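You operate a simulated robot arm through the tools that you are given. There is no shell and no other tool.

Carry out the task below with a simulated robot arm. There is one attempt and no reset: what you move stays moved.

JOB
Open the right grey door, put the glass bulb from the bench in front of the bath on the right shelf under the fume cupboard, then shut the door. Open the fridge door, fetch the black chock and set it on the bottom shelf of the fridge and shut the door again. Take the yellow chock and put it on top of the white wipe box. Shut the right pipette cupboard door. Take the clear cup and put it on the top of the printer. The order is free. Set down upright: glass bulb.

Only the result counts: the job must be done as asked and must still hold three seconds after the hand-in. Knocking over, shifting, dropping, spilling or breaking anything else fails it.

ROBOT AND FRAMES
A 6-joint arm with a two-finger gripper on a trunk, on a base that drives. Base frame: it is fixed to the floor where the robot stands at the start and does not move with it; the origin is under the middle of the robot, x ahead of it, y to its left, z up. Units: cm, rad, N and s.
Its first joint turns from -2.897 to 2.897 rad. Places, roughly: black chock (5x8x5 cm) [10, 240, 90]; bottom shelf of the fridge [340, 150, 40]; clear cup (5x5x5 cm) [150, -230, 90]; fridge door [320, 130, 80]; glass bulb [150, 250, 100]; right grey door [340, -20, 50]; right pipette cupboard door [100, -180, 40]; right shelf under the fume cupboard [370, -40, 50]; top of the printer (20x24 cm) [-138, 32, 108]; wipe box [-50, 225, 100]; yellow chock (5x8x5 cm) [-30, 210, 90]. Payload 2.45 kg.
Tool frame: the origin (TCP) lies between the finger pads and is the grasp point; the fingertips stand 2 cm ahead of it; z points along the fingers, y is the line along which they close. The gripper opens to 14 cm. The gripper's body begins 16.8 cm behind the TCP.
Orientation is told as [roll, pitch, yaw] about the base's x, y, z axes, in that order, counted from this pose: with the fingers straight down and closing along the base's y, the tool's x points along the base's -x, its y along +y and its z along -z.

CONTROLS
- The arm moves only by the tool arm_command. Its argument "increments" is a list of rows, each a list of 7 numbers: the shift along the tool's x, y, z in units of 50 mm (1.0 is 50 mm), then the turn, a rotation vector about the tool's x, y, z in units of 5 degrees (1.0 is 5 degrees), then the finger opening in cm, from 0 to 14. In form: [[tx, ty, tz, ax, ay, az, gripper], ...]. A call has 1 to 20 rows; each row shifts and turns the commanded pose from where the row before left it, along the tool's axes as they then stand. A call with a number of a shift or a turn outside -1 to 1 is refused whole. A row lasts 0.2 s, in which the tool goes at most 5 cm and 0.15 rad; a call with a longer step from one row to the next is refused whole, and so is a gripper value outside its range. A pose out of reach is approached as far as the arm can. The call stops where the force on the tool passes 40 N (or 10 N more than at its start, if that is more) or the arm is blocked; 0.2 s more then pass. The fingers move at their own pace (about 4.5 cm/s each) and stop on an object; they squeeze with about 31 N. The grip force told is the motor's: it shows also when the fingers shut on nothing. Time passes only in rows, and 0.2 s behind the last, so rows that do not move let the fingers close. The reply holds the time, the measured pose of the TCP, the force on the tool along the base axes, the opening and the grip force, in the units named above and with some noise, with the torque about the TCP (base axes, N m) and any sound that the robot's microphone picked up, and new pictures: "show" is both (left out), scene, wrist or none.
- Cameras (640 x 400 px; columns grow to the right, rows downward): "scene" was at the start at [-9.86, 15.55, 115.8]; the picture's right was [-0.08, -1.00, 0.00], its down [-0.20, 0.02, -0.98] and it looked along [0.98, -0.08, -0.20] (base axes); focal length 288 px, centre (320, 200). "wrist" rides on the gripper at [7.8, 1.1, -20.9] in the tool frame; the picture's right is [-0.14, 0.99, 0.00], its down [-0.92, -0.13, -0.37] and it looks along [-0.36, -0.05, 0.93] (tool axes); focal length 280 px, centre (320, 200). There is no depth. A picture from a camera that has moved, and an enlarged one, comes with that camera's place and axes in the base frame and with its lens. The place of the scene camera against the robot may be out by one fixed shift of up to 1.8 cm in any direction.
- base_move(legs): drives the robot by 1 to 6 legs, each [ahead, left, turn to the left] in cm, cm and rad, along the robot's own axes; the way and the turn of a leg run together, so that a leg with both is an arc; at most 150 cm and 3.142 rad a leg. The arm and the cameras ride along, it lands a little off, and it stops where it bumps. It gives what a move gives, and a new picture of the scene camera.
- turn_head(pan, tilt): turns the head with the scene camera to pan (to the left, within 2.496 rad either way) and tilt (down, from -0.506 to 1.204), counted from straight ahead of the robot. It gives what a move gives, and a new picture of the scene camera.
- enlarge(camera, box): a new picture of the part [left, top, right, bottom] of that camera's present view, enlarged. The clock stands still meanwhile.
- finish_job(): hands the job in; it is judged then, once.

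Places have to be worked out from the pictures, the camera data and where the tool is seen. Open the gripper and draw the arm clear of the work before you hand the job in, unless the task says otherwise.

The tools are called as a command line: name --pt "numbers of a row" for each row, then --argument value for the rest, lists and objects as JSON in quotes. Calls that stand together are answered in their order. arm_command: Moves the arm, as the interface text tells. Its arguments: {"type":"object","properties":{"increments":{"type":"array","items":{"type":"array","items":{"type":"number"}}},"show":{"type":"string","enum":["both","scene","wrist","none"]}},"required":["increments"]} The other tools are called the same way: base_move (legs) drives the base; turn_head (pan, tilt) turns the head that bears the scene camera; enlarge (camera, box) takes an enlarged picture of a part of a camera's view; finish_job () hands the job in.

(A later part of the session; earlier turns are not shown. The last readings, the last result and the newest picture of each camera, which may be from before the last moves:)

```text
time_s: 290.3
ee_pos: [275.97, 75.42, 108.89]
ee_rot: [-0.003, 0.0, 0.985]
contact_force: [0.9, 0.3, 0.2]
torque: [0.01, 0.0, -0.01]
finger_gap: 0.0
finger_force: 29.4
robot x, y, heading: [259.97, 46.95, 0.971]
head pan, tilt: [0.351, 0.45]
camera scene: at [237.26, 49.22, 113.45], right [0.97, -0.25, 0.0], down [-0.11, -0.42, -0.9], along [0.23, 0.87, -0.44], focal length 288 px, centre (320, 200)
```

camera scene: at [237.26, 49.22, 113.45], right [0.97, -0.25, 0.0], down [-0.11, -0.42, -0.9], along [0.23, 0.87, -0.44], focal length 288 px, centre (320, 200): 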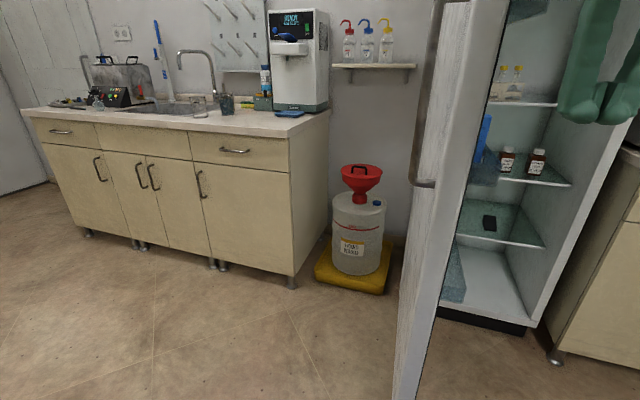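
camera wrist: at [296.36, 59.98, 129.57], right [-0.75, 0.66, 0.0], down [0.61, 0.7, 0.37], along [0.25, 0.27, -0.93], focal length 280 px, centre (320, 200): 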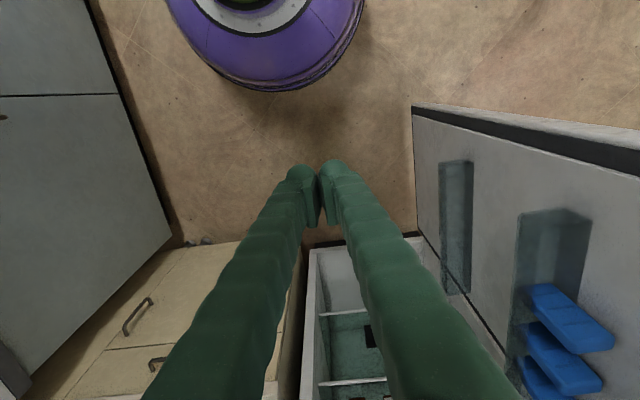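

I shift the base 25 cm further left so that the arm can reach the door's outer side without crossing its edge.

base_move --legs '[[0, 25, 0]]'

arm_command --pt "0 1 0 0 0 0 0" --pt "0 1 0 0 0 0 0" --pt "0 0.4 0 0 0 0 0" --pt "-1 0 0 0 0 0 0" --pt "-1 0 0 0 0 0 0" --pt "-1 0 0 0 0 0 0" --pt "-1 0 0 0 0 0 0" --pt "-1 0 0 0 0 0 0" --pt "-1 0 0 0 0 0 0" --pt "-0.6 0 0 0 0 0 0" --pt "0 0 0 0 0 0 0" --show "both"

```text
time_s: 292.1
ee_pos: [255.51, 89.54, 108.67]
ee_rot: [-0.003, -0.001, 0.982]
contact_force: [0.8, 0.3, -0.7]
torque: [-0.01, 0.04, -0.01]
finger_gap: 0.0
finger_force: 29.4
robot x, y, heading: [239.39, 61.3, 0.966]
head pan, tilt: [0.351, 0.45]
camera scene: at [216.73, 63.51, 113.45], right [0.97, -0.25, 0.0], down [-0.11, -0.42, -0.9], along [0.23, 0.87, -0.44], focal length 288 px, centre (320, 200)
```

scene: 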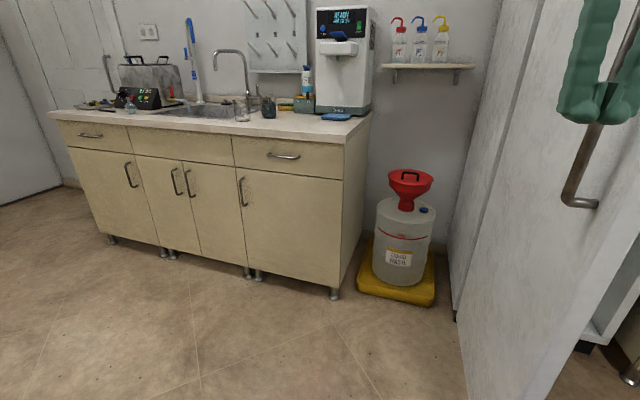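

```text
time_s: 294.5
ee_pos: [264.08, 123.82, 108.85]
ee_rot: [-0.005, 0.0, 0.981]
contact_force: [0.7, 0.2, 0.5]
torque: [-0.01, -0.01, 0.02]
finger_gap: 0.0
finger_force: 29.3
robot x, y, heading: [239.45, 61.37, 0.965]
head pan, tilt: [0.351, 0.45]
camera scene: at [216.73, 63.52, 113.45], right [0.97, -0.25, 0.0], down [-0.11, -0.42, -0.9], along [0.23, 0.87, -0.44], focal length 288 px, centre (320, 200)
camera wrist: at [258.49, 117.86, 129.65], right [-0.75, 0.67, 0.0], down [0.62, 0.69, 0.37], along [0.25, 0.27, -0.93], focal length 280 px, centre (320, 200)
```

scene: 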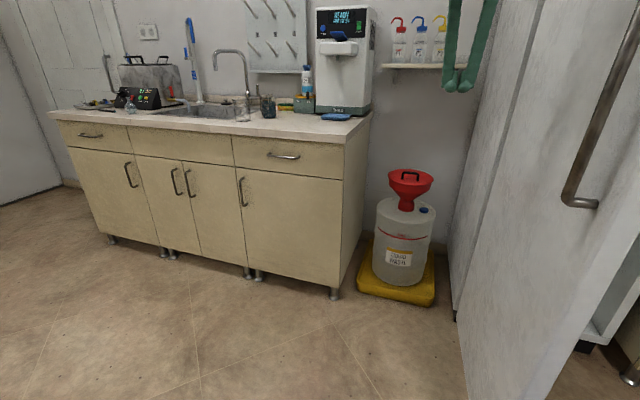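
wrist: 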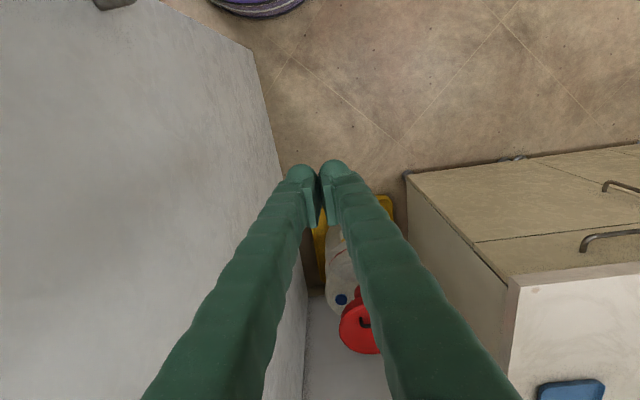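

The tool now stands on the door's outer side. I press it to the right in gentle steps to swing the door closed.

arm_command --pt "0 -0.41 0 0 0 0 0" --pt "0 -0.41 0 0 0 0 0" --pt "0 -0.41 0 0 0 0 0" --pt "0 -0.3 0 0 0 0 0" --pt "0 -0.3 0 0 0 0 0" --pt "0 -0.3 0 0 0 0 0" --pt "0 -0.3 0 0 0 0 0" --pt "0 -0.35 0 0 0 0 0" --pt "0.024 -0.38 0 0 0 0 0" --pt "0.024 -0.38 0 0 0 0 0" --pt "0.024 -0.38 0 0 0 0 0" --pt "0.024 -0.38 0 0 0 0 0" --pt "0.024 -0.38 0 0 0 0 0" --pt "0.024 -0.38 0 0 0 0 0" --pt "0.024 -0.38 0 0 0 0 0" --pt "0.024 -0.38 0 0 0 0 0" --pt "0.024 -0.38 0 0 0 0 0" --show "both"

```text
time_s: 298.1
ee_pos: [289.16, 105.51, 108.88]
ee_rot: [-0.004, 0.002, 0.982]
contact_force: [-0.5, -0.4, -0.1]
torque: [0.03, -0.01, 0.01]
finger_gap: 0.01
finger_force: 29.9
robot x, y, heading: [239.42, 61.49, 0.963]
head pan, tilt: [0.351, 0.45]
camera scene: at [216.73, 63.52, 113.45], right [0.97, -0.25, 0.0], down [-0.11, -0.42, -0.9], along [0.23, 0.87, -0.44], focal length 288 px, centre (320, 200)
camera wrist: at [283.62, 99.67, 129.73], right [-0.75, 0.66, 0.0], down [0.62, 0.7, 0.37], along [0.25, 0.27, -0.93], focal length 280 px, centre (320, 200)
```

scene: 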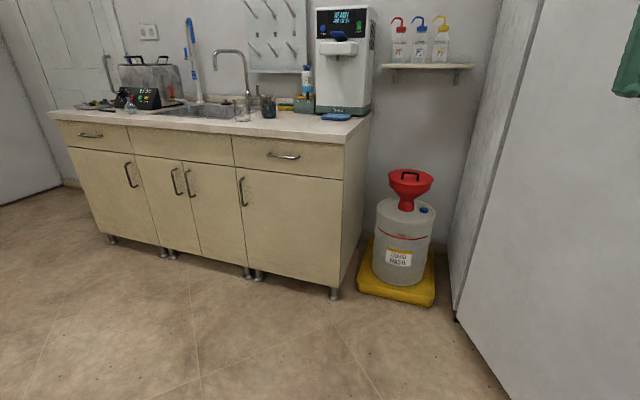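
wrist: 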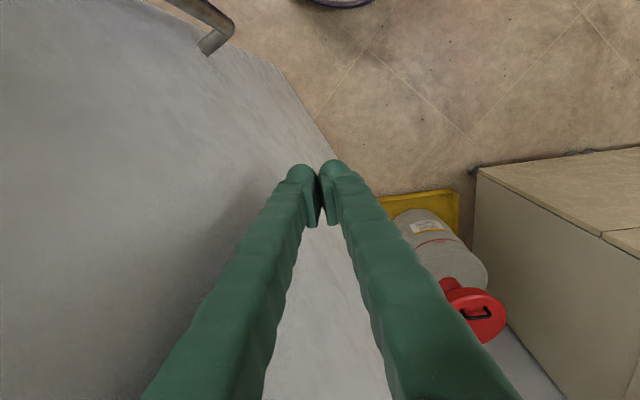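

The door swings in step. I go on along the arc to about 20°.

arm_command --pt "-0.037 -0.42 0 0 0 0 0" --pt "-0.037 -0.42 0 0 0 0 0" --pt "-0.037 -0.42 0 0 0 0 0" --pt "-0.037 -0.42 0 0 0 0 0" --pt "-0.037 -0.42 0 0 0 0 0" --pt "-0.037 -0.42 0 0 0 0 0" --pt "-0.037 -0.42 0 0 0 0 0" --pt "-0.19 -0.346 0 0 0 0 0" --pt "-0.19 -0.346 0 0 0 0 0" --pt "-0.19 -0.346 0 0 0 0 0" --pt "-0.19 -0.346 0 0 0 0 0" --pt "-0.19 -0.346 0 0 0 0 0" --pt "-0.19 -0.346 0 0 0 0 0" --pt "-0.19 -0.346 0 0 0 0 0" --pt "-0.312 -0.184 0 0 0 0 0" --pt "-0.312 -0.184 0 0 0 0 0" --pt "-0.312 -0.184 0 0 0 0 0" --pt "-0.312 -0.184 0 0 0 0 0" --pt "0 0 0 0 0 0 0" --show "both"

turn_head --pan -0.2 --tilt 0.3

```text
time_s: 302.1
ee_pos: [322.28, 100.36, 108.92]
ee_rot: [-0.002, 0.0, 0.98]
contact_force: [-0.2, -0.4, 0.0]
torque: [-0.04, -0.03, -0.02]
finger_gap: 0.0
finger_force: 29.5
robot x, y, heading: [239.9, 61.46, 0.961]
head pan, tilt: [0.351, 0.45]
camera scene: at [216.75, 63.52, 113.46], right [0.97, -0.25, 0.0], down [-0.11, -0.42, -0.9], along [0.23, 0.87, -0.44], focal length 288 px, centre (320, 200)
camera wrist: at [316.86, 94.49, 129.81], right [-0.75, 0.67, 0.0], down [0.62, 0.69, 0.37], along [0.25, 0.27, -0.93], focal length 280 px, centre (320, 200)
```

scene: 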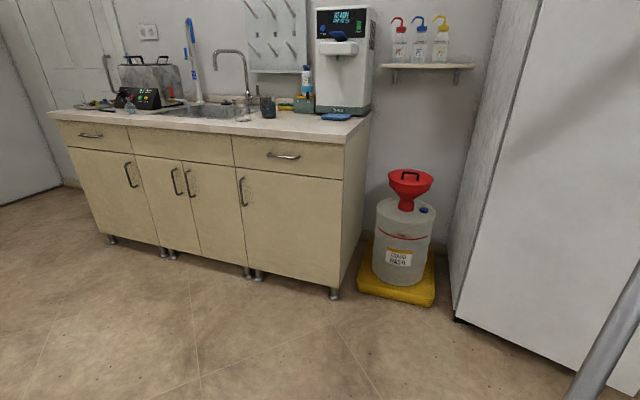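
wrist: 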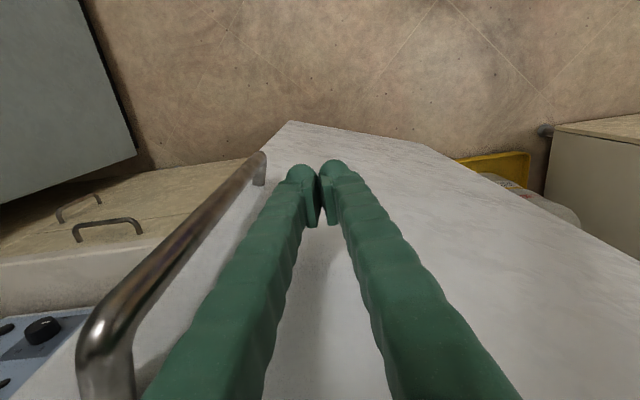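

```text
time_s: 303.1
ee_pos: [322.29, 100.43, 109.04]
ee_rot: [-0.004, 0.001, 0.983]
contact_force: [0.1, -0.4, -0.3]
torque: [-0.01, 0.02, -0.02]
finger_gap: 0.0
finger_force: 29.3
robot x, y, heading: [240.02, 61.63, 0.959]
head pan, tilt: [-0.201, 0.3]
camera scene: at [221.17, 61.09, 114.85], right [0.69, -0.72, 0.0], down [-0.21, -0.2, -0.96], along [0.69, 0.66, -0.3], focal length 288 px, centre (320, 200)
```

scene: 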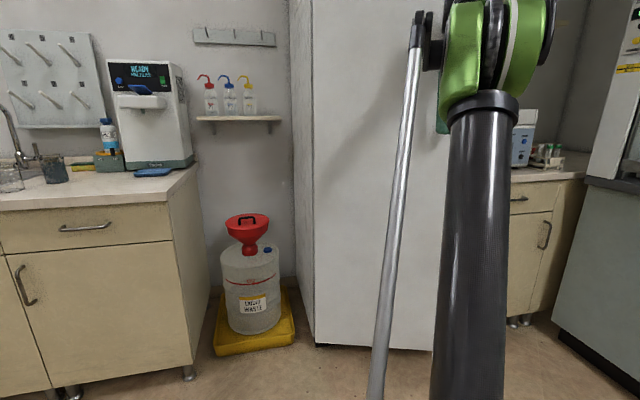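

The door is at about 20°. I draw the tool back, bring it before my middle, and drive right and a bit ahead to push the door shut from the front.

arm_command --pt "0.87 0 0 0 0 0 0" --pt "0.87 0 0 0 0 0 0" --pt "0.87 0 0 0 0 0 0" --pt "0 1 0 0 0 0 0" --pt "0 1 0 0 0 0 0" --pt "0 1 0 0 0 0 0" --pt "0 1 0 0 0 0 0" --pt "0 1 0 0 0 0 0" --pt "0 1 0 0 0 0 0" --pt "0 1 0 0 0 0 0" --pt "0 0.8 0 0 0 0 0" --show "none"

base_move --legs '[[0, -41, 0], [8, 0, 0.01]]'

turn_head --pan 0.1 --tilt 0.3

```text
time_s: 305.5
ee_pos: [282.72, 111.06, 108.75]
ee_rot: [-0.004, 0.001, 0.982]
contact_force: [-0.2, -0.6, 0.7]
torque: [0.02, 0.01, 0.04]
finger_gap: 0.0
finger_force: 29.0
robot x, y, heading: [239.52, 61.54, 0.967]
head pan, tilt: [-0.201, 0.3]
```

```text
time_s: 308.7
ee_pos: [320.01, 95.06, 108.67]
ee_rot: [-0.005, 0.001, 0.995]
contact_force: [0.2, -0.4, 0.3]
torque: [0.01, 0.02, 0.03]
finger_gap: 0.0
finger_force: 29.3
robot x, y, heading: [277.96, 44.76, 0.976]
head pan, tilt: [-0.201, 0.3]
camera scene: at [259.2, 44.18, 114.85], right [0.7, -0.71, 0.0], down [-0.21, -0.21, -0.96], along [0.68, 0.67, -0.3], focal length 288 px, centre (320, 200)
```

scene: 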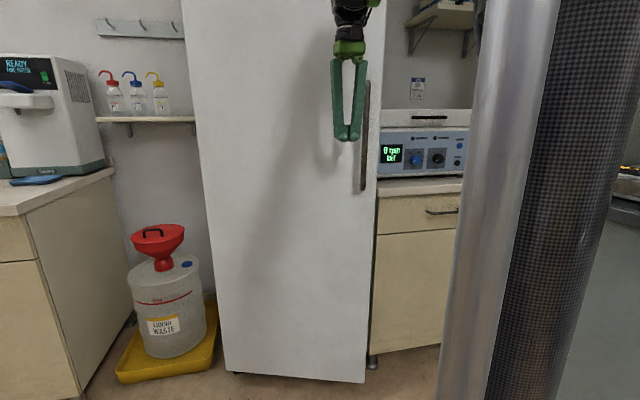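

```text
time_s: 309.5
ee_pos: [320.07, 95.04, 108.73]
ee_rot: [-0.004, 0.001, 0.996]
contact_force: [0.2, -0.2, 0.5]
torque: [0.0, 0.02, 0.02]
finger_gap: 0.01
finger_force: 29.5
robot x, y, heading: [278.07, 44.86, 0.977]
head pan, tilt: [0.099, 0.3]
camera scene: at [256.97, 45.86, 114.85], right [0.88, -0.47, 0.0], down [-0.14, -0.26, -0.96], along [0.45, 0.84, -0.3], focal length 288 px, centre (320, 200)
```

scene: 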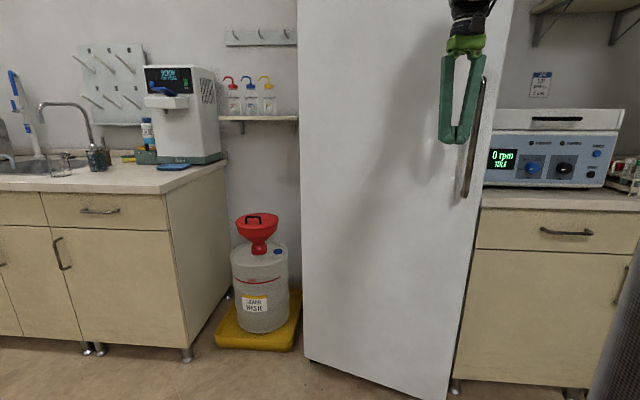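

Now I push straight ahead in 2 cm steps to shut the door.

arm_command --pt "-0.8 0 0 0 0 0 0" --pt "-0.6 0 0 0 0 0 0" --pt "-0.5 0 0 0 0 0 0" --pt "-0.5 0 0 0 0 0 0" --pt "-0.5 0 0 0 0 0 0" --pt "-0.5 0 0 0 0 0 0" --pt "-0.5 0 0 0 0 0 0" --pt "-0.4 0 0 0 0 0 0" --pt "-0.3 0 0 0 0 0 0" --pt "-0.2 0 0 0 0 0 0" --pt "-0.2 0 0 0 0 0 0" --pt "-0.2 0 0 0 0 0 0" --show "both"

```text
time_s: 311.3
ee_pos: [331.47, 112.5, 108.86]
ee_rot: [-0.005, 0.004, 0.991]
contact_force: [-8.4, -12.2, 4.7]
torque: [2.87, -2.08, -0.16]
finger_gap: 0.01
finger_force: 29.6
robot x, y, heading: [277.89, 44.95, 0.973]
head pan, tilt: [0.099, 0.3]
stopped in row 9: the force on the tool passed its limit at 103 N (the readings are from after the stop); the commanded pose is now the measured one
camera scene: at [256.88, 45.76, 114.84], right [0.88, -0.47, 0.0], down [-0.14, -0.26, -0.96], along [0.45, 0.84, -0.3], focal length 288 px, centre (320, 200)
camera wrist: at [326.08, 106.63, 129.69], right [-0.75, 0.66, 0.0], down [0.61, 0.7, 0.36], along [0.24, 0.27, -0.93], focal length 280 px, centre (320, 200)
```

scene: 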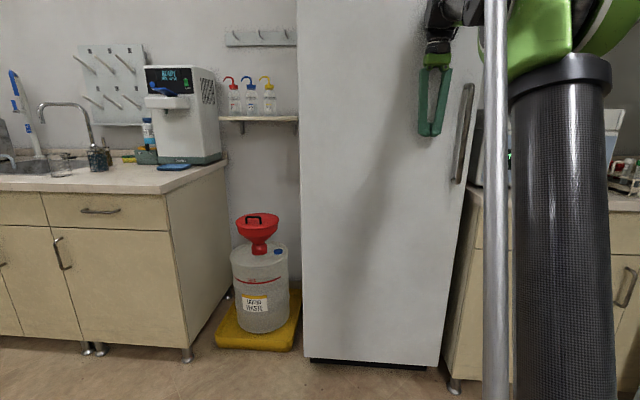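
wrist: 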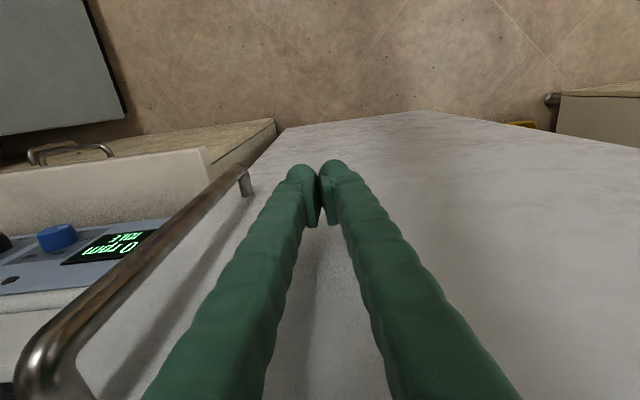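

The push met firm resistance (103 N). I draw the tool back and look whether the door is fully shut.

arm_command --pt "0.8 0 0 0 0 0 0" --pt "0.8 0 0 0 0 0 0" --pt "0.8 0 0 0 0 0 0" --pt "0.8 0 0 0 0 0 0" --pt "0.8 0 0 0 0 0 0" --pt "0.8 0 0 0 0 0 0" --pt "0 0 0 0 0 0 0" --show "scene"

base_move --legs '[[-15, -25, 0]]'

turn_head --pan 0.3 --tilt 0.3

```text
time_s: 312.9
ee_pos: [318.34, 92.57, 108.92]
ee_rot: [-0.004, 0.005, 0.992]
contact_force: [-0.6, 0.1, -0.8]
torque: [-0.01, 0.03, 0.02]
finger_gap: 0.0
finger_force: 29.9
robot x, y, heading: [278.14, 44.65, 0.981]
head pan, tilt: [0.099, 0.3]
camera scene: at [256.95, 45.85, 114.85], right [0.88, -0.47, 0.0], down [-0.14, -0.26, -0.96], along [0.45, 0.84, -0.3], focal length 288 px, centre (320, 200)
```

scene: 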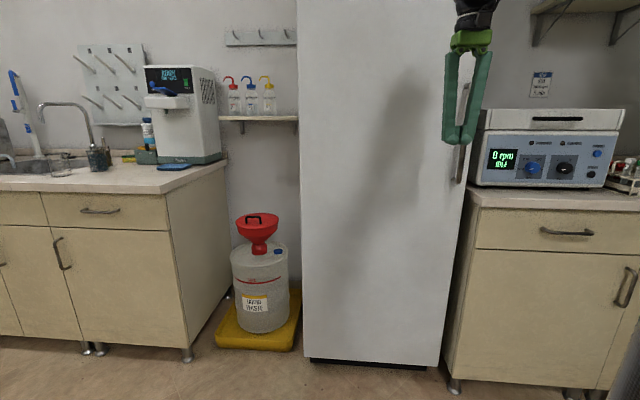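

```text
time_s: 314.9
ee_pos: [330.64, 66.07, 108.99]
ee_rot: [-0.004, 0.004, 0.993]
contact_force: [0.0, -0.3, -0.2]
torque: [-0.01, 0.0, -0.03]
finger_gap: 0.0
finger_force: 29.4
robot x, y, heading: [290.13, 18.2, 0.977]
head pan, tilt: [0.099, 0.3]
camera scene: at [269.39, 19.32, 114.85], right [0.88, -0.47, 0.0], down [-0.14, -0.26, -0.96], along [0.45, 0.84, -0.3], focal length 288 px, centre (320, 200)
```

scene: 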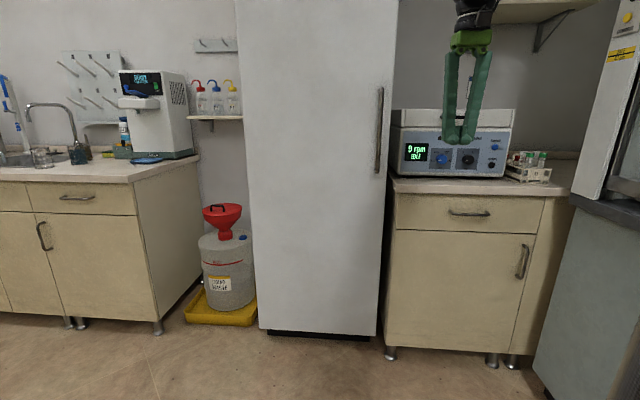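

```text
time_s: 315.7
ee_pos: [330.68, 66.02, 108.97]
ee_rot: [-0.003, 0.006, 0.993]
contact_force: [0.6, -0.5, -0.2]
torque: [0.04, 0.0, 0.0]
finger_gap: 0.0
finger_force: 30.1
robot x, y, heading: [290.61, 18.8, 0.978]
head pan, tilt: [0.3, 0.3]
camera scene: at [267.66, 20.04, 114.85], right [0.96, -0.29, 0.0], down [-0.09, -0.28, -0.96], along [0.28, 0.91, -0.3], focal length 288 px, centre (320, 200)
```

scene: 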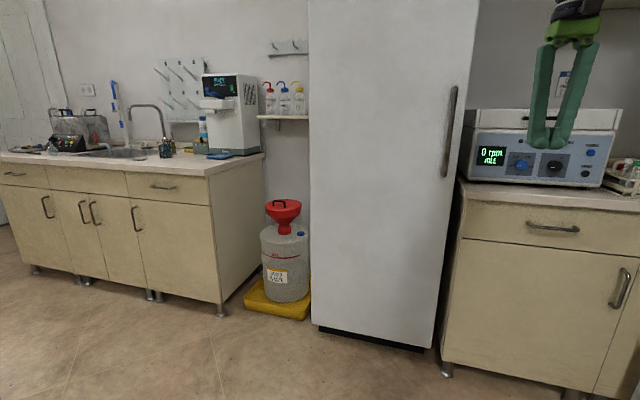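

The handle is back at its original place. I zoom on the door's right edge and bottom to make sure there is no gap.

enlarge --camera "scene" --box '[400, 180, 500, 380]'

turn_head --pan 0.3 --tilt -0.2

```text
2.00 times, centred on (450, 280) of scene
camera zoom: at [267.66, 20.04, 114.85], right [0.96, -0.29, 0.0], down [-0.09, -0.28, -0.96], along [0.28, 0.91, -0.3], focal length 576 px, centre (60, 40)
```

zoom: 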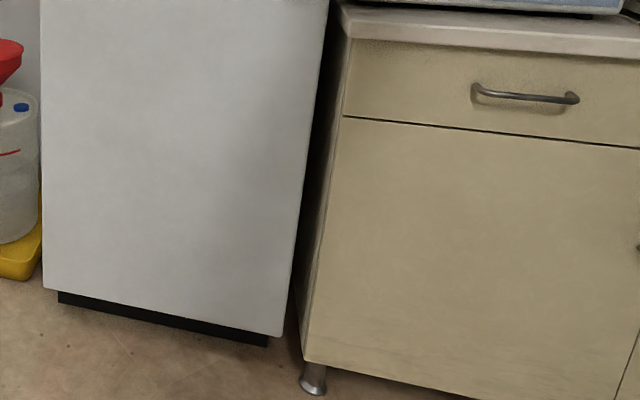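

```text
time_s: 316.6
ee_pos: [330.59, 66.09, 108.88]
ee_rot: [-0.003, 0.005, 0.994]
contact_force: [0.8, 1.0, 0.7]
torque: [0.01, 0.01, -0.01]
finger_gap: 0.0
finger_force: 29.3
robot x, y, heading: [289.88, 18.42, 0.979]
head pan, tilt: [0.3, -0.201]
camera scene: at [267.37, 19.07, 119.36], right [0.96, -0.29, 0.0], down [0.06, 0.19, -0.98], along [0.28, 0.94, 0.2], focal length 288 px, centre (320, 200)
```

scene: 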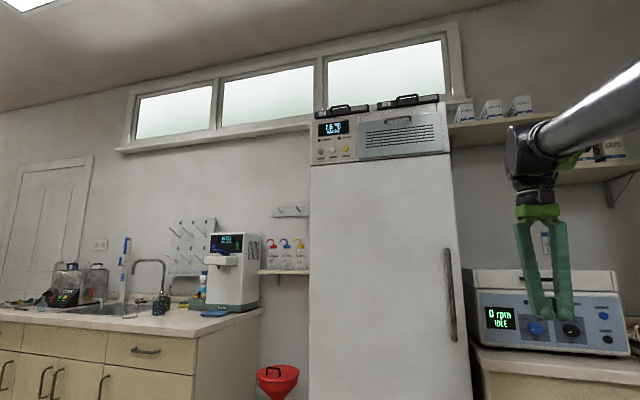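

enlarge --camera "scene" --box '[300, 100, 480, 212]'

```text
3.56 times, centred on (390, 156) of scene
camera zoom: at [267.37, 19.07, 119.36], right [0.96, -0.29, 0.0], down [0.06, 0.19, -0.98], along [0.28, 0.94, 0.2], focal length 1025 px, centre (71, 356)
```

zoom: 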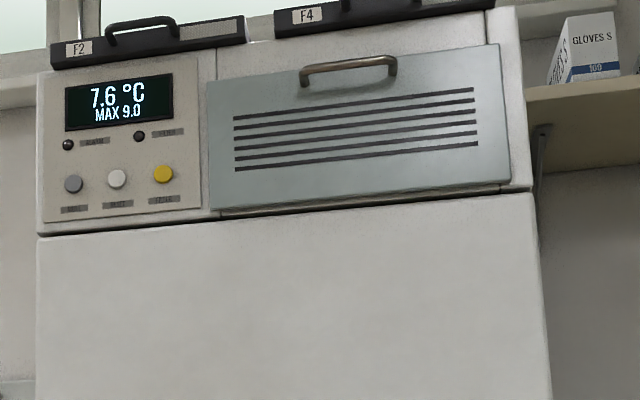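

The fridge door is flush and shut. Next the right grey door under the fume cupboard: I drive back a bit and turn to face it.

base_move --legs '[[20, 35, 0], [0, 0, -1.571]]'

turn_head --pan 0.0 --tilt 0.45

```text
time_s: 323.0
ee_pos: [319.57, 13.68, 108.88]
ee_rot: [-0.003, 0.005, -0.591]
contact_force: [-0.2, -0.2, 0.1]
torque: [0.02, 0.0, 0.02]
finger_gap: 0.0
finger_force: 29.6
robot x, y, heading: [272.48, 54.81, -0.603]
head pan, tilt: [0.3, -0.201]
camera scene: at [274.4, 76.13, 119.36], right [-0.3, -0.95, 0.0], down [0.19, -0.06, -0.98], along [0.93, -0.29, 0.2], focal length 288 px, centre (320, 200)
```

scene: 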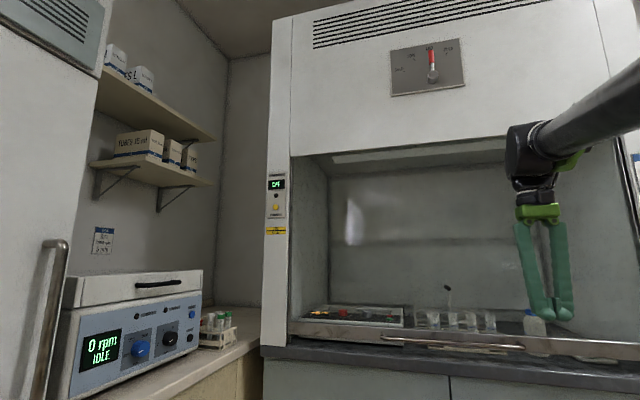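

```text
time_s: 324.0
ee_pos: [319.53, 13.68, 108.79]
ee_rot: [-0.003, 0.003, -0.59]
contact_force: [-0.2, 0.2, -0.6]
torque: [0.0, -0.01, -0.01]
finger_gap: 0.01
finger_force: 29.5
robot x, y, heading: [272.34, 54.3, -0.608]
head pan, tilt: [0.0, 0.45]
camera scene: at [274.03, 73.41, 113.46], right [-0.57, -0.82, 0.0], down [-0.36, 0.25, -0.9], along [0.74, -0.51, -0.43], focal length 288 px, centre (320, 200)
```

scene: 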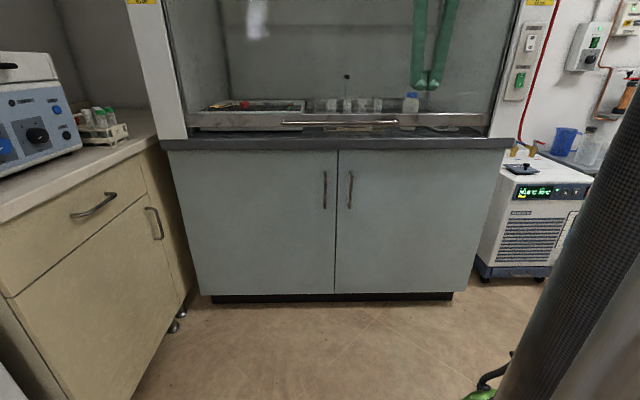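

The right door's handle is a vertical bar at about (354.4,3.3), z 60-75, 97 cm ahead and 4.5 cm left. I bring the tool down before it and tilt the fingers forward.

arm_command --pt "-1 0 0 0 0 0 0" --pt "-1 0 0 0 0 0 0" --pt "-1 0 0 0 0 0 0" --pt "-1 0 0 0 0 0 0" --pt "0 1 0 0 0 0 0" --pt "0 1 0 0 0 0 0" --pt "0 0.26 0 0 0 0 0" --pt "0 0 1 0 0 0 0" --pt "0 0 1 0 0 0 0" --pt "0 0 1 0 0 0 0" --pt "0 0 1 0 0 0 0" --pt "0 0 1 0 0 0 0" --pt "0 0 1 0 0 0 0" --pt "0 0 1 0 0 0 0" --pt "0 0 0.4 0 0 0 0" --show "none"

arm_command --pt "0 0 0 0 -1 0 2" --pt "0 0 0 0 -1 0 4" --pt "0 0 0 0 -1 0 6" --pt "0 0 0 0 -1 0 7" --pt "0 0 0 0 -1 0 7" --pt "0 0 0 0 -1 0 7" --pt "0 0 0 0 -1 0 7" --pt "0 0 0 0 -1 0 7" --pt "0 0 0 0 -1 0 7" --pt "0 0 0 0 -1 0 7" --pt "0 0 0 0 -1 0 7" --pt "0 0 0 0 -1 0 7" --pt "0 0 0 0 -1 0 7" --pt "0 0 0 0 -1 0 7" --pt "0 0 0 0 -1 0 7" --show "both"

```text
time_s: 327.2
ee_pos: [342.28, 12.05, 71.77]
ee_rot: [-0.005, 0.005, -0.592]
contact_force: [0.5, -0.2, 0.1]
torque: [0.01, -0.02, -0.02]
finger_gap: 0.01
finger_force: 29.6
robot x, y, heading: [272.1, 54.76, -0.607]
head pan, tilt: [0.0, 0.45]
```

```text
time_s: 330.4
ee_pos: [342.18, 11.9, 71.69]
ee_rot: [-0.014, -1.305, -0.575]
contact_force: [-0.6, -0.2, -0.4]
torque: [0.06, -0.02, 0.0]
finger_gap: 6.99
finger_force: 0.0
robot x, y, heading: [272.6, 54.96, -0.606]
head pan, tilt: [0.0, 0.45]
camera scene: at [274.03, 73.4, 113.45], right [-0.57, -0.82, 0.0], down [-0.36, 0.25, -0.9], along [0.74, -0.51, -0.44], focal length 288 px, centre (320, 200)
camera wrist: at [324.19, 25.1, 69.68], right [0.58, 0.8, 0.13], down [-0.16, -0.04, 0.99], along [0.8, -0.59, 0.11], focal length 280 px, centre (320, 200)
```

scene: 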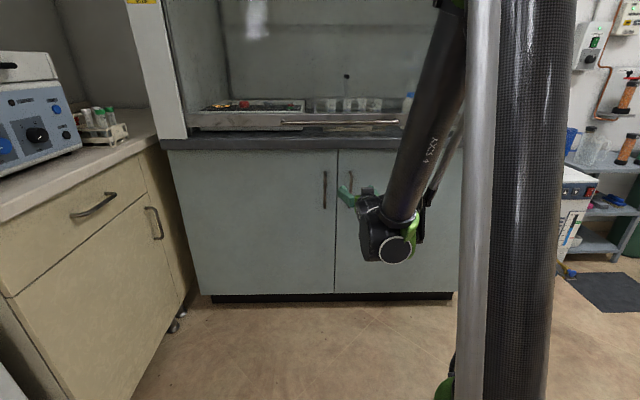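
wrist: 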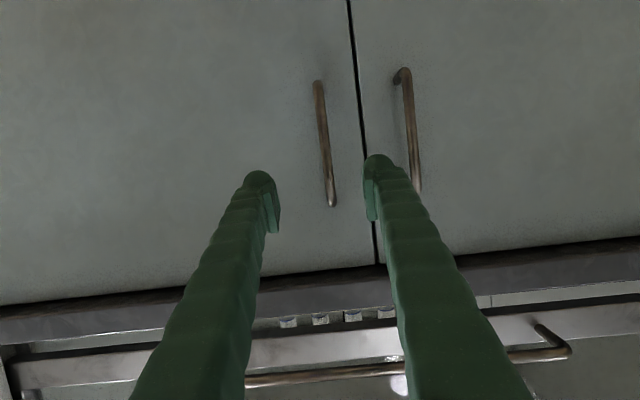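

The handle bar triangulates to (354.7,4.5), z 59-74.5, and lies between the fingers. I move ahead 10 cm and down 5.5 cm.

arm_command --pt "0.18 0.04 0.74 0 0 0 7" --pt "0.18 0.04 0.74 0 0 0 7" --pt "0.18 0.04 0.74 0 0 0 7" --pt "0 0 0 0 0 0 7" --show "wrist"

```text
time_s: 331.4
ee_pos: [350.91, 6.73, 66.21]
ee_rot: [-0.014, -1.304, -0.576]
contact_force: [-0.3, 0.0, -0.1]
torque: [-0.01, 0.02, -0.02]
finger_gap: 7.01
finger_force: 0.0
robot x, y, heading: [272.37, 55.06, -0.601]
head pan, tilt: [0.0, 0.45]
camera wrist: at [332.81, 20.03, 64.19], right [0.58, 0.8, 0.13], down [-0.16, -0.04, 0.99], along [0.8, -0.59, 0.11], focal length 280 px, centre (320, 200)
```

wrist: 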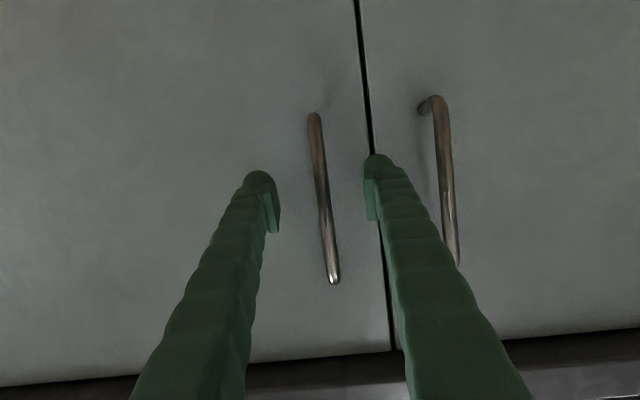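

Centred; about 4 cm to go. I advance and close on the bar.

arm_command --pt "-0.052 0 0.193 0 0 0 7" --pt "-0.052 0 0.193 0 0 0 7" --pt "-0.052 0 0.193 0 0 0 7" --pt "-0.04 0 0.145 0 0 0 7" --pt "0 0 0 0 0 0 5" --pt "0 0 0 0 0 0 3" --pt "0 0 0 0 0 0 1" --pt "0 0 0 0 0 0 0" --pt "0 0 0 0 0 0 0" --show "wrist"

```text
time_s: 332.2
ee_pos: [353.1, 5.35, 66.17]
ee_rot: [-0.015, -1.304, -0.573]
contact_force: [-9.7, 5.2, 4.7]
torque: [0.07, -0.24, 0.4]
finger_gap: 7.05
finger_force: 0.4
robot x, y, heading: [272.37, 54.51, -0.607]
head pan, tilt: [0.0, 0.45]
stopped in row 4: the force on the tool passed its limit at 57 N (the readings are from after the stop); the commanded pose is now the measured one
camera wrist: at [334.96, 18.64, 64.16], right [0.58, 0.8, 0.13], down [-0.16, -0.04, 0.99], along [0.8, -0.59, 0.11], focal length 280 px, centre (320, 200)
```

wrist: 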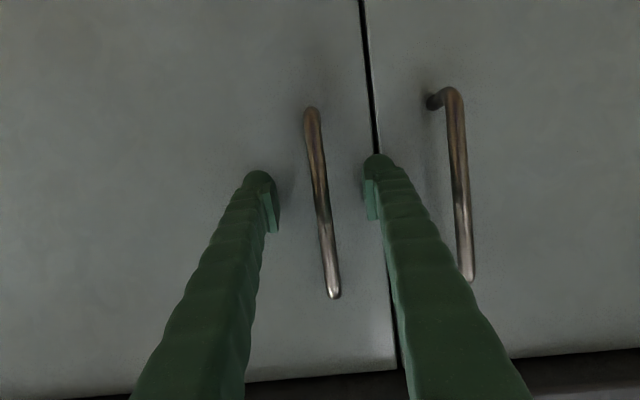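

The fingertips touch the door's face, so the bar is at the TCP now. I ease back 3 mm and close.

arm_command --pt "0.016 0 -0.058 0 0 0 7" --pt "0 0 0 0 0 0 5" --pt "0 0 0 0 0 0 3" --pt "0 0 0 0 0 0 1" --pt "0 0 0 0 0 0 0" --pt "0 0 0 0 0 0 0" --show "wrist"

```text
time_s: 333.6
ee_pos: [352.97, 5.62, 66.09]
ee_rot: [-0.014, -1.299, -0.575]
contact_force: [6.5, 11.2, -1.8]
torque: [0.28, -0.18, -0.18]
finger_gap: 0.6
finger_force: 29.2
robot x, y, heading: [271.81, 54.67, -0.601]
head pan, tilt: [0.0, 0.45]
camera wrist: at [334.88, 18.88, 64.12], right [0.58, 0.8, 0.13], down [-0.16, -0.04, 0.99], along [0.8, -0.59, 0.1], focal length 280 px, centre (320, 200)
```

wrist: 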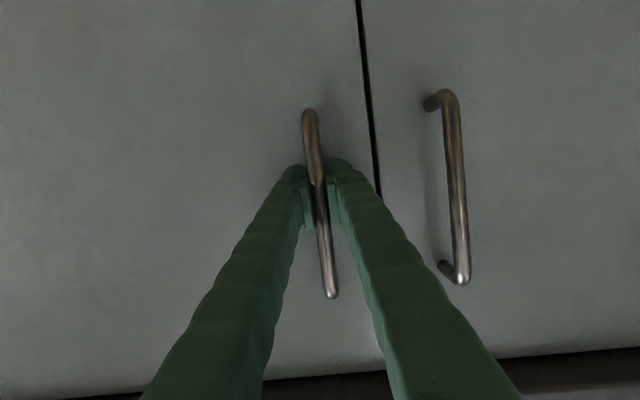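

The bar is gripped. I pull along the door's arc, first with the arm.

arm_command --pt "0.164 -0.058 -0.594 0 0 0 0" --pt "0.163 -0.09 -0.59 0 0 0 0" --pt "0.162 -0.122 -0.584 0 0 0 0" --pt "0.16 -0.154 -0.578 0 0 0 0" --pt "0 0 0 0 0 0 0" --show "both"

```text
time_s: 334.9
ee_pos: [341.64, 10.76, 66.1]
ee_rot: [-0.01, -1.301, -0.577]
contact_force: [2.6, 4.3, 3.7]
torque: [0.19, -0.26, -0.08]
finger_gap: 0.58
finger_force: 34.0
robot x, y, heading: [272.11, 54.68, -0.611]
head pan, tilt: [0.0, 0.45]
stopped in row 5: the force on the tool passed its limit at 41 N (the readings are from after the stop); the commanded pose is now the measured one
camera scene: at [273.96, 73.48, 113.45], right [-0.57, -0.82, 0.0], down [-0.36, 0.25, -0.9], along [0.74, -0.51, -0.44], focal length 288 px, centre (320, 200)
camera wrist: at [323.56, 23.91, 64.1], right [0.58, 0.8, 0.13], down [-0.16, -0.04, 0.99], along [0.8, -0.59, 0.11], focal length 280 px, centre (320, 200)
```

scene: 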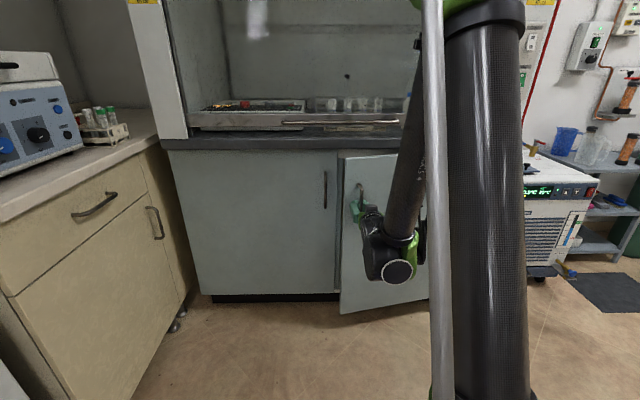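
wrist: 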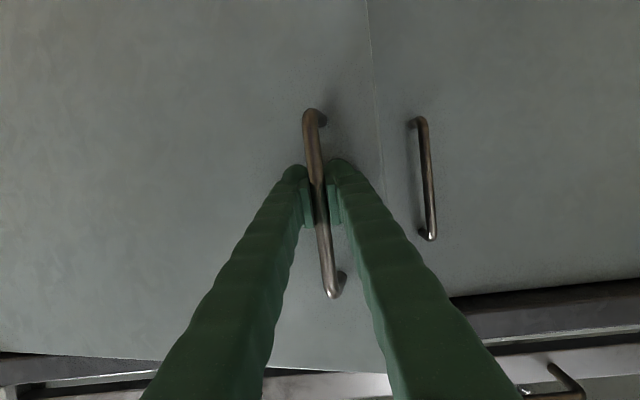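

The door is about 12° open. The arm has no more room to fold, so I pull on by driving the base along the arc.

base_move --legs '[[-5.8, -2.1, 0], [-5.7, -2.6, 0], [-5.3, -3.2, 0], [-5.0, -3.7, 0]]'

```text
time_s: 337.6
ee_pos: [316.99, 13.41, 66.13]
ee_rot: [-0.015, -1.301, -0.574]
contact_force: [-0.9, 14.4, -1.1]
torque: [0.0, -0.15, -0.03]
finger_gap: 0.62
finger_force: 34.4
robot x, y, heading: [247.82, 57.34, -0.605]
head pan, tilt: [0.0, 0.45]
camera scene: at [249.47, 76.27, 113.45], right [-0.57, -0.82, 0.0], down [-0.36, 0.25, -0.9], along [0.74, -0.51, -0.44], focal length 288 px, centre (320, 200)
```

scene: 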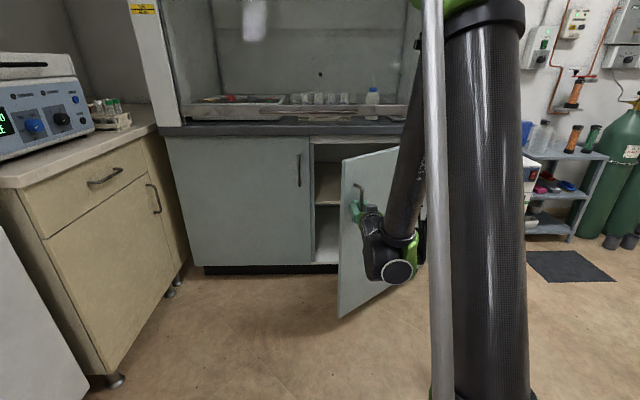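

The door is about 38° open, with two shelves visible inside. I release the bar, back the fingers off it and turn the tool down.

arm_command --pt "0 0 0 0 0 0 3" --pt "0 0 0 0 0 0 6" --pt "0 0 0 0 0 0 7" --pt "0 0 0 0 0 0 7" --pt "0.2 0 -0.72 0 0 0 7" --pt "0.1 0 -0.36 0 0 0 7" --pt "0 0 0 0 0 0 7" --show "none"

arm_command --pt "0 0 0 0 1 0 7" --pt "0 0 0 0 1 0 7" --pt "0 0 0 0 1 0 7" --pt "0 0 0 0 1 0 7" --pt "0 0 0 0 1 0 5" --pt "0 0 0 0 1 0 3" --pt "0 0 0 0 1 0 0" --pt "0 0 0 0 1 0 0" --pt "0 0 0 0 1 0 0" --pt "0 0 0 0 1 0 0" --pt "0 0 0 0 1 0 0" --pt "0 0 0 0 1 0 0" --pt "0 0 0 0 1 0 0" --pt "0 0 0 0 1 0 0" --pt "0 0 0 0 0.9 0 0" --show "both"

```text
time_s: 339.2
ee_pos: [312.81, 16.27, 67.62]
ee_rot: [-0.012, -1.298, -0.575]
contact_force: [0.2, 0.3, 0.0]
torque: [0.02, -0.02, -0.01]
finger_gap: 7.02
finger_force: 0.0
out of reach, approached as far as the arm can: row 5, 6
robot x, y, heading: [247.6, 57.54, -0.605]
head pan, tilt: [0.0, 0.45]
```

```text
time_s: 342.4
ee_pos: [312.92, 16.15, 67.78]
ee_rot: [-0.004, 0.0, -0.587]
contact_force: [-0.8, -0.4, 0.5]
torque: [-0.01, -0.01, 0.02]
finger_gap: 0.0
finger_force: 29.7
robot x, y, heading: [247.82, 57.17, -0.608]
head pan, tilt: [0.0, 0.45]
camera scene: at [249.47, 76.23, 113.45], right [-0.57, -0.82, 0.0], down [-0.36, 0.25, -0.9], along [0.74, -0.51, -0.44], focal length 288 px, centre (320, 200)
camera wrist: at [306.92, 21.42, 88.55], right [0.66, 0.75, 0.0], down [0.7, -0.62, 0.37], along [0.27, -0.25, -0.93], focal length 280 px, centre (320, 200)
```

scene: 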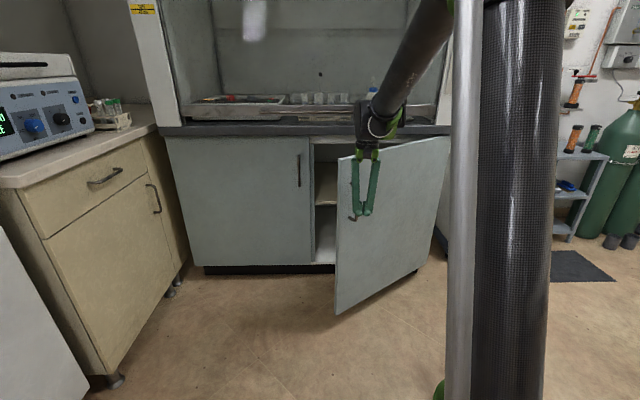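
wrist: 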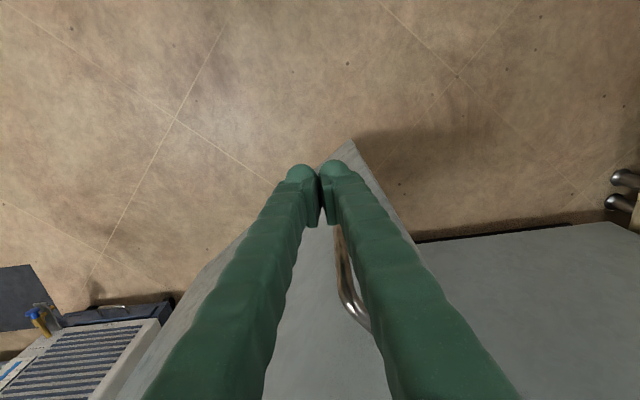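

The tool hangs before the door. I move it left past the door's free edge, in behind it, and start pressing on the inner side.

arm_command --pt "0 0 -0.6 0 0 0 0" --pt "0 1 0 0 0 0 0" --pt "0 1 0 0 0 0 0" --pt "0 1 0 0 0 0 0" --pt "-1 0 0 0 0 0 0" --pt "-1 0 0 0 0 0 0" --pt "-1 0 0 0 0 0 0" --pt "-0.2 0 0 0 0 0 0" --pt "0.136 -0.45 0 0 0 0 0" --pt "0.136 -0.45 0 0 0 0 0" --pt "0.136 -0.45 0 0 0 0 0" --pt "0 0 0 0 0 0 0" --show "both"

```text
time_s: 345.0
ee_pos: [329.15, 15.38, 70.73]
ee_rot: [-0.003, -0.002, -0.589]
contact_force: [-0.1, 0.4, -0.2]
torque: [0.02, -0.05, 0.0]
finger_gap: 0.0
finger_force: 29.3
robot x, y, heading: [247.92, 57.55, -0.604]
head pan, tilt: [0.0, 0.45]
camera scene: at [249.48, 76.23, 113.45], right [-0.57, -0.82, 0.0], down [-0.36, 0.25, -0.9], along [0.74, -0.51, -0.44], focal length 288 px, centre (320, 200)
camera wrist: at [323.15, 20.56, 91.52], right [0.66, 0.75, 0.0], down [0.7, -0.62, 0.37], along [0.27, -0.25, -0.93], focal length 280 px, centre (320, 200)
```

scene: 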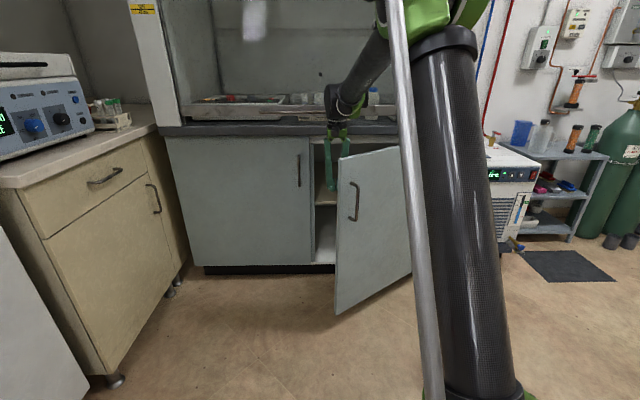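
wrist: 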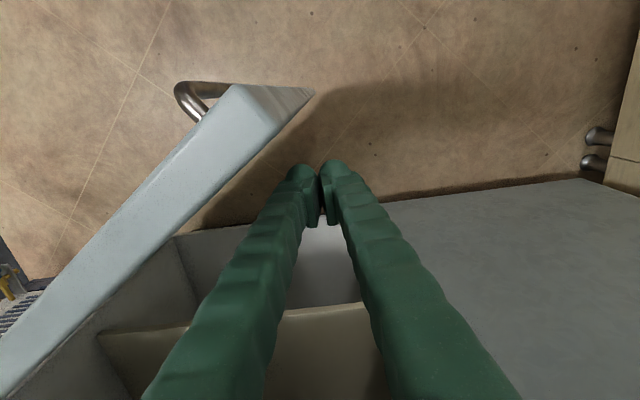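

The fingers are behind the door. I press right and back along the arc in gentle steps.

arm_command --pt "0.136 -0.45 0 0 0 0 0" --pt "0.136 -0.45 0 0 0 0 0" --pt "0.297 -0.26 0 0 0 0 0" --pt "0.297 -0.26 0 0 0 0 0" --pt "0.297 -0.26 0 0 0 0 0" --pt "0.297 -0.26 0 0 0 0 0" --pt "0.297 -0.26 0 0 0 0 0" --pt "0.297 -0.26 0 0 0 0 0" --pt "0.297 -0.26 0 0 0 0 0" --pt "0.257 -0.34 0 0 0 0 0" --pt "0.257 -0.34 0 0 0 0 0" --pt "0.257 -0.34 0 0 0 0 0" --pt "0.257 -0.34 0 0 0 0 0" --pt "0.257 -0.34 0 0 0 0 0" --pt "0.257 -0.34 0 0 0 0 0" --pt "0.257 -0.34 0 0 0 0 0" --pt "0 0 0 0 0 0 0" --show "both"

```text
time_s: 348.6
ee_pos: [297.87, 5.67, 70.75]
ee_rot: [-0.003, -0.004, -0.587]
contact_force: [-0.3, -0.7, -0.7]
torque: [0.0, -0.01, -0.01]
finger_gap: 0.01
finger_force: 29.4
robot x, y, heading: [247.82, 57.84, -0.605]
head pan, tilt: [0.0, 0.45]
camera scene: at [249.47, 76.23, 113.45], right [-0.57, -0.82, 0.0], down [-0.36, 0.25, -0.9], along [0.74, -0.51, -0.44], focal length 288 px, centre (320, 200)
camera wrist: at [291.81, 10.88, 91.58], right [0.66, 0.75, 0.0], down [0.7, -0.62, 0.37], along [0.28, -0.25, -0.93], focal length 280 px, centre (320, 200)
```

scene: 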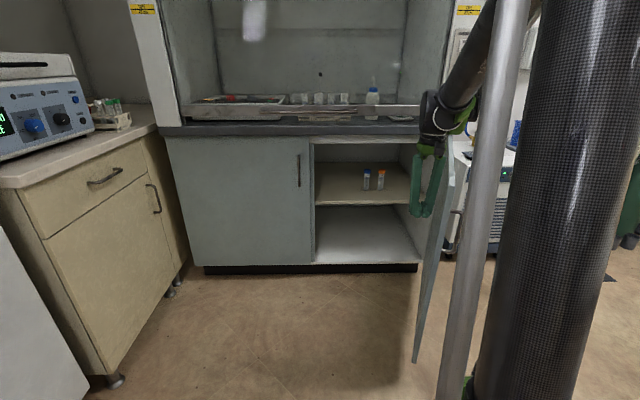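
wrist: 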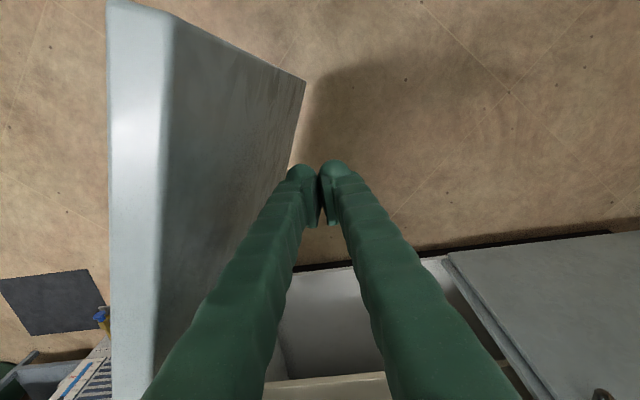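

The right door is wide open; the shelf inside is at about z 45 with two small vials near its middle. I move the tool away from the door, raise and retract it, then turn towards the sink bench.

arm_command --pt "0 1 0 0 0 0 0" --pt "0 1 0 0 0 0 0" --pt "0 1 0 0 0 0 4" --pt "0 0 -1 0 0 0 8" --pt "0 0 -1 0 0 0 9" --pt "0 0 -1 0 0 0 9" --pt "0 0 -1 0 0 0 9" --pt "0 0 -1 0 0 0 9" --pt "0 0 -1 0 0 0 9" --pt "0 0 -1 0 0 0 9" --pt "0 0 -1 0 0 0 9" --pt "0 0 -1 0 0 0 9" --pt "1 0 0 0 0 0 9" --pt "1 0 0 0 0 0 9" --pt "1 0 0 0 0 0 9" --pt "1 0 0 0 0 0 9" --pt "1 0 0 0 0 0 9" --show "scene"

enlarge --camera "scene" --box '[280, 110, 500, 300]'

```text
time_s: 352.2
ee_pos: [285.41, 32.01, 115.6]
ee_rot: [-0.003, -0.002, -0.59]
contact_force: [0.6, -0.2, -0.5]
torque: [0.05, 0.12, 0.04]
finger_gap: 8.97
finger_force: 0.1
robot x, y, heading: [248.19, 57.25, -0.609]
head pan, tilt: [0.0, 0.45]
camera scene: at [249.5, 76.21, 113.45], right [-0.57, -0.82, 0.0], down [-0.36, 0.25, -0.9], along [0.74, -0.51, -0.44], focal length 288 px, centre (320, 200)
```

scene: 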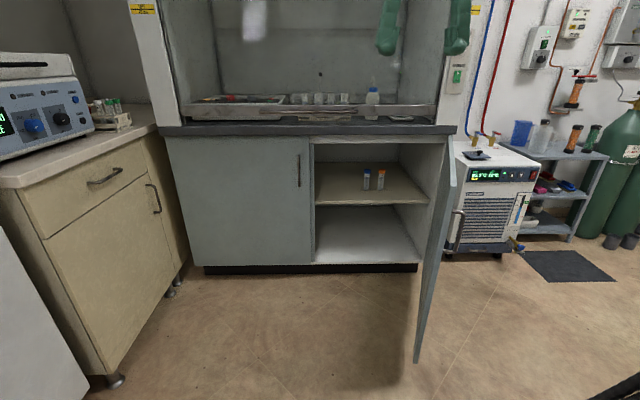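

```text
2.11 times, centred on (390, 205) of scene
camera zoom: at [249.5, 76.21, 113.45], right [-0.57, -0.82, 0.0], down [-0.36, 0.25, -0.9], along [0.74, -0.51, -0.44], focal length 607 px, centre (173, 190)
```

zoom: 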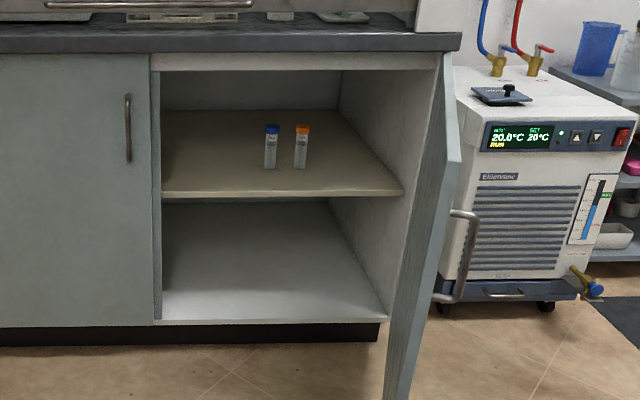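

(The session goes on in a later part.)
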